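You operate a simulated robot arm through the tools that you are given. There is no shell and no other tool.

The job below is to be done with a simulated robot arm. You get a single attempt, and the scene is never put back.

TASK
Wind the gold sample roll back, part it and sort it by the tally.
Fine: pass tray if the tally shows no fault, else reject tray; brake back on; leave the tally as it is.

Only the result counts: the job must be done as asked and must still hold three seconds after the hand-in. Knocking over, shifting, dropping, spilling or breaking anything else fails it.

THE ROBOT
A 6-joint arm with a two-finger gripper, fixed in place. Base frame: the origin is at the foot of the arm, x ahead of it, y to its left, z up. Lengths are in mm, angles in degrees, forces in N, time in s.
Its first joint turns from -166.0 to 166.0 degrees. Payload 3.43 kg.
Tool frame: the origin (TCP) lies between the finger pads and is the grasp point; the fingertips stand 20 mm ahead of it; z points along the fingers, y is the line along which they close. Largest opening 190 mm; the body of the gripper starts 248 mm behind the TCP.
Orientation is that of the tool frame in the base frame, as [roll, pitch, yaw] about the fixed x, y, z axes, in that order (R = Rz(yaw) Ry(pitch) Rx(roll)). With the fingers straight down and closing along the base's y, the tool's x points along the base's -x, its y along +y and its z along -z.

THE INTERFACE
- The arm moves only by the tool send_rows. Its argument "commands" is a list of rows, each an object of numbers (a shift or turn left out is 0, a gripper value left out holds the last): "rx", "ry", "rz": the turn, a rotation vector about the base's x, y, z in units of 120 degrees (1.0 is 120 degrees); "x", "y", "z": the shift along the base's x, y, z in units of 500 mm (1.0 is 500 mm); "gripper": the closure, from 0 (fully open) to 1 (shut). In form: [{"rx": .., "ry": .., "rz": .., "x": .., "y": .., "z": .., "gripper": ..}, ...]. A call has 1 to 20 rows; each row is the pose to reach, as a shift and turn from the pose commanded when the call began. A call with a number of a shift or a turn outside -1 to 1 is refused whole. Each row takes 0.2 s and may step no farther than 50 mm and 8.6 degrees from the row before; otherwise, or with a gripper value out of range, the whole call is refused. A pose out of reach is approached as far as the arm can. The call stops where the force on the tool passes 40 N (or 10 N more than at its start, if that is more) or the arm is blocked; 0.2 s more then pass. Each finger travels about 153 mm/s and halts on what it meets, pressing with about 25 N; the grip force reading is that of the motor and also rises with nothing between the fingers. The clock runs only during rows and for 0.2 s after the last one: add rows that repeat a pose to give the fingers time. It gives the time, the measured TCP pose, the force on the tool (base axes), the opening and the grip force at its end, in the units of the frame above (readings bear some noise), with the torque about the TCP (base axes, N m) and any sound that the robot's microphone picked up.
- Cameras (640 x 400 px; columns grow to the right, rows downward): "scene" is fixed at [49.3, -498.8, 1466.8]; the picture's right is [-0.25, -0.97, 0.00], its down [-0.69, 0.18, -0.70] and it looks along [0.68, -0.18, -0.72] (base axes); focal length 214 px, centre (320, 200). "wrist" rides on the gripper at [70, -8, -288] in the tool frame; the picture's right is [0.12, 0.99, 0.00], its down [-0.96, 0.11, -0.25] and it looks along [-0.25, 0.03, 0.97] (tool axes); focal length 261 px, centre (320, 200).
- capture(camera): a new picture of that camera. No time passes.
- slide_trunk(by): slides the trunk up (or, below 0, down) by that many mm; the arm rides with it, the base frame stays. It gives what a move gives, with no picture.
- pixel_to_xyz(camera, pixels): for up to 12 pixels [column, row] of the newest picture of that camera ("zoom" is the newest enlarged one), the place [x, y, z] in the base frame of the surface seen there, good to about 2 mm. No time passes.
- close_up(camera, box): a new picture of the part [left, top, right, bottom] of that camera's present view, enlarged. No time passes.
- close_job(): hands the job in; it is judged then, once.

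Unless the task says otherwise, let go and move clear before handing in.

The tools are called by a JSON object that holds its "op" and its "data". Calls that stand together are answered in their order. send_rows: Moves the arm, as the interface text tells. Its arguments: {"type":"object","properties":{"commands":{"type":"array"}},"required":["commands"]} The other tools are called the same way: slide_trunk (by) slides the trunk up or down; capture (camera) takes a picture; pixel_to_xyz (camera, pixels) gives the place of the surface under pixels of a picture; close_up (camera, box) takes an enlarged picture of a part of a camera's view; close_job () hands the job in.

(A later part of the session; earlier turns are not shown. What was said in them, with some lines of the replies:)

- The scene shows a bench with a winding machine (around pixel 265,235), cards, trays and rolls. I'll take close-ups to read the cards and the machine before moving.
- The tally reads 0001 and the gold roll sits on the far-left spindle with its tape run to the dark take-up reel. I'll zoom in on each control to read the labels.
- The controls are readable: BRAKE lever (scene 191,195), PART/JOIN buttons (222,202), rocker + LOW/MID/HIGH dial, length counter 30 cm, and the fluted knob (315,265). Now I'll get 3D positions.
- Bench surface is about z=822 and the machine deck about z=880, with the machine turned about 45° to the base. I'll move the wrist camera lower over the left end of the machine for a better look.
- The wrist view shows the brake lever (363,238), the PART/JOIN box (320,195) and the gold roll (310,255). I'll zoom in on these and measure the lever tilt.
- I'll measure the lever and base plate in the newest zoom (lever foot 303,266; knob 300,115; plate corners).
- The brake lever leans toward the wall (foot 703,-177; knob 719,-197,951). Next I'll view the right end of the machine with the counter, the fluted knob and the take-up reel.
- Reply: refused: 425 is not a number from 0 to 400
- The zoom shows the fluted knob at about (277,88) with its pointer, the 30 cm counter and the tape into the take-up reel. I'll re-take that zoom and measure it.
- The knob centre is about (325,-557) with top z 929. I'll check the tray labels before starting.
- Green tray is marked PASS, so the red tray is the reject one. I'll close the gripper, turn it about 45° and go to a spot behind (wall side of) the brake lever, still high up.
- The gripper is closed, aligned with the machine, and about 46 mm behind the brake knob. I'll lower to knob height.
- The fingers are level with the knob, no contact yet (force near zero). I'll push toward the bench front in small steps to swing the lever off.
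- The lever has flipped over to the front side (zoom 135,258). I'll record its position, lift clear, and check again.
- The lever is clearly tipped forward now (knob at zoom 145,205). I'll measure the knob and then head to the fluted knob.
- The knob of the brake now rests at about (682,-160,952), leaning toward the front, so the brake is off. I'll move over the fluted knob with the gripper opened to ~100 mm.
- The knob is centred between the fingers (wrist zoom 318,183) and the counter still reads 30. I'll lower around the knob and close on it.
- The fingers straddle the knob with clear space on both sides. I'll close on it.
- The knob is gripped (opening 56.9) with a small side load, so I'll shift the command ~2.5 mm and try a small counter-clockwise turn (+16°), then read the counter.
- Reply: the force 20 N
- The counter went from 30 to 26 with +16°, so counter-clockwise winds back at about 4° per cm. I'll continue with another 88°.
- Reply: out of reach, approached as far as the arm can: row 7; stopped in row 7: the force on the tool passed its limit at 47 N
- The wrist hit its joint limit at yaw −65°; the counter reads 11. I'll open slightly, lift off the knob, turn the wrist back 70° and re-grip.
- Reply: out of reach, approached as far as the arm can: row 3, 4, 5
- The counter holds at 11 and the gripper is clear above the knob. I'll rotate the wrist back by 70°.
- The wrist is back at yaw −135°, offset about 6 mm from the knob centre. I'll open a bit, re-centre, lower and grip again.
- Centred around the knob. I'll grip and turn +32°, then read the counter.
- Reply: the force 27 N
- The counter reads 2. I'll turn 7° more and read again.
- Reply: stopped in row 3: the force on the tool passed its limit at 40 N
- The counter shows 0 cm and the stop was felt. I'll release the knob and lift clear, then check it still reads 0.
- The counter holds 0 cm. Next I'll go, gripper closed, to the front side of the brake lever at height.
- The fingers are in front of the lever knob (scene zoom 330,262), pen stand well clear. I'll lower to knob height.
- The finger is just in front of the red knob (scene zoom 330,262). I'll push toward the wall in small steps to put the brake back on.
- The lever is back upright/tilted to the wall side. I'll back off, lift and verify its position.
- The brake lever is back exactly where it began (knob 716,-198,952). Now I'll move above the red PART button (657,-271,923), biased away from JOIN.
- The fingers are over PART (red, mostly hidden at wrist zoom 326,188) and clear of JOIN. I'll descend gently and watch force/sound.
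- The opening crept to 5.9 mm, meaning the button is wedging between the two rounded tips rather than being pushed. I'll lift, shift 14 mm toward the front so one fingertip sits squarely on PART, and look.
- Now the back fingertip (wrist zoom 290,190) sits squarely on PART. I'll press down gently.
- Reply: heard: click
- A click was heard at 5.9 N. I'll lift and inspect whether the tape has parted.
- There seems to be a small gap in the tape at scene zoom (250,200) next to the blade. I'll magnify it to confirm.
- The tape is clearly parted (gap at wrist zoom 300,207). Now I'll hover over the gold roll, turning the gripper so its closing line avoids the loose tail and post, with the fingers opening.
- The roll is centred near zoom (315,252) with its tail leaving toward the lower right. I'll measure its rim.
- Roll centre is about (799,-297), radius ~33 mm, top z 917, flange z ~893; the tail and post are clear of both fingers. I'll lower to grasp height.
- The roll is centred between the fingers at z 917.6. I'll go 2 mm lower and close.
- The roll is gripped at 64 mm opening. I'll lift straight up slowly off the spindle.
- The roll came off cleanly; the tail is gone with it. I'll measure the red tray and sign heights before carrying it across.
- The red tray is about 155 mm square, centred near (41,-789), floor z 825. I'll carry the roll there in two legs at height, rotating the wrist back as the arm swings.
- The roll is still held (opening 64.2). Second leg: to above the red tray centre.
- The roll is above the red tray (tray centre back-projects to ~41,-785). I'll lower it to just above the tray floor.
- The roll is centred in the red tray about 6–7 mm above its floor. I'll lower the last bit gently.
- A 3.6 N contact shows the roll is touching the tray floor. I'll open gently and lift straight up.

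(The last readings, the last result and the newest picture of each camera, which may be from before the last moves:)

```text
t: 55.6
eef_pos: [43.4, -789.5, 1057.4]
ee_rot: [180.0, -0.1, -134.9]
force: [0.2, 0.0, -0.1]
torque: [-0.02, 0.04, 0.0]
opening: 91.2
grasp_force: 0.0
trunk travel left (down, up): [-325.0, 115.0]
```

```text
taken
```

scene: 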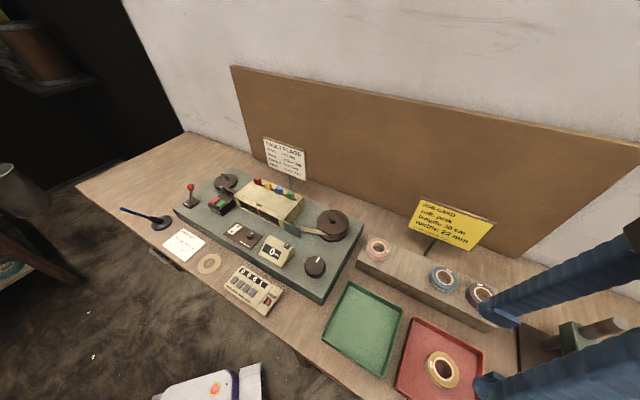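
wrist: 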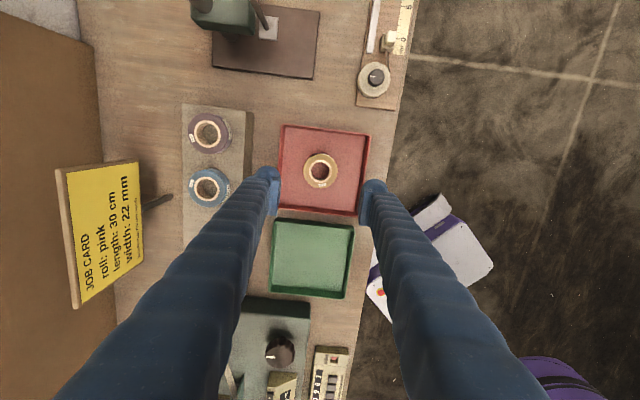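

The gold roll lies flat in the red tray (scene 443,370). I'll do final close-ups of the brake, counter, tally and tray before handing in.

{"op": "close_up", "data": {"camera": "scene", "box": [170, 160, 370, 310]}}

{"op": "close_up", "data": {"camera": "scene", "box": [380, 300, 510, 400]}}

{"op": "close_up", "data": {"camera": "wrist", "box": [265, 110, 385, 225]}}

```text
2.67 times, centred on (270, 235) of scene
```

zoom: 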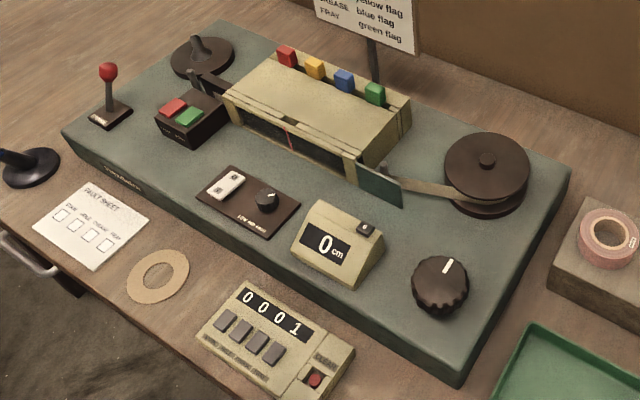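

```text
4.00 times, centred on (445, 350) of scene
```

zoom: 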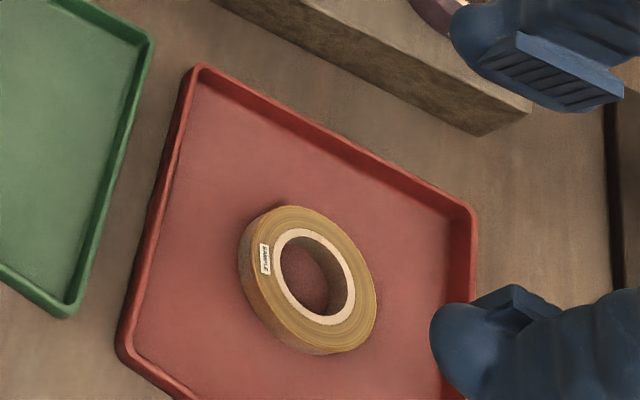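

```text
3.48 times, centred on (325, 168) of wrist
```

zoom: 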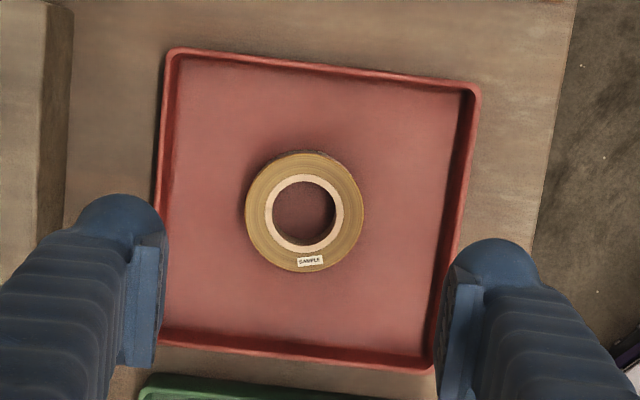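

All checks out: the counter reads 0 cm, the tape is parted, the brake lever is back on, and the tally still reads 0001. That fray count means reject, and the gold roll lies flat in the red tray with the gripper clear. I couldn't read the red tray's own label; I'm taking it as the reject tray because the green one is marked PASS. Handing in now.

{"op": "close_job", "data": {}}

```text
The job is handed in.
```

I wound the gold sample roll back, parted it and put it in the red tray, then handed the job in. I haven't been told how it was judged.

- **Winding back:** I took the brake off and turned the knob until the counter read 0 cm and I felt the stop.
- **Parting:** I pressed PART and heard the click, and the close-up shows a clear gap in the tape. My first press slipped between the fingertips, so I moved over and pressed again.
- **Brake:** It is back on, with the lever in its starting position.
- **Sorting:** The tally shows 0001, which is one fray fault, so the roll went to reject. It lies flat in the middle of the red tray.
- **Tally:** It was not touched and still reads 0001.

I never saw a label on the red tray. I took it as the reject tray because there are only two and the green one is marked PASS.
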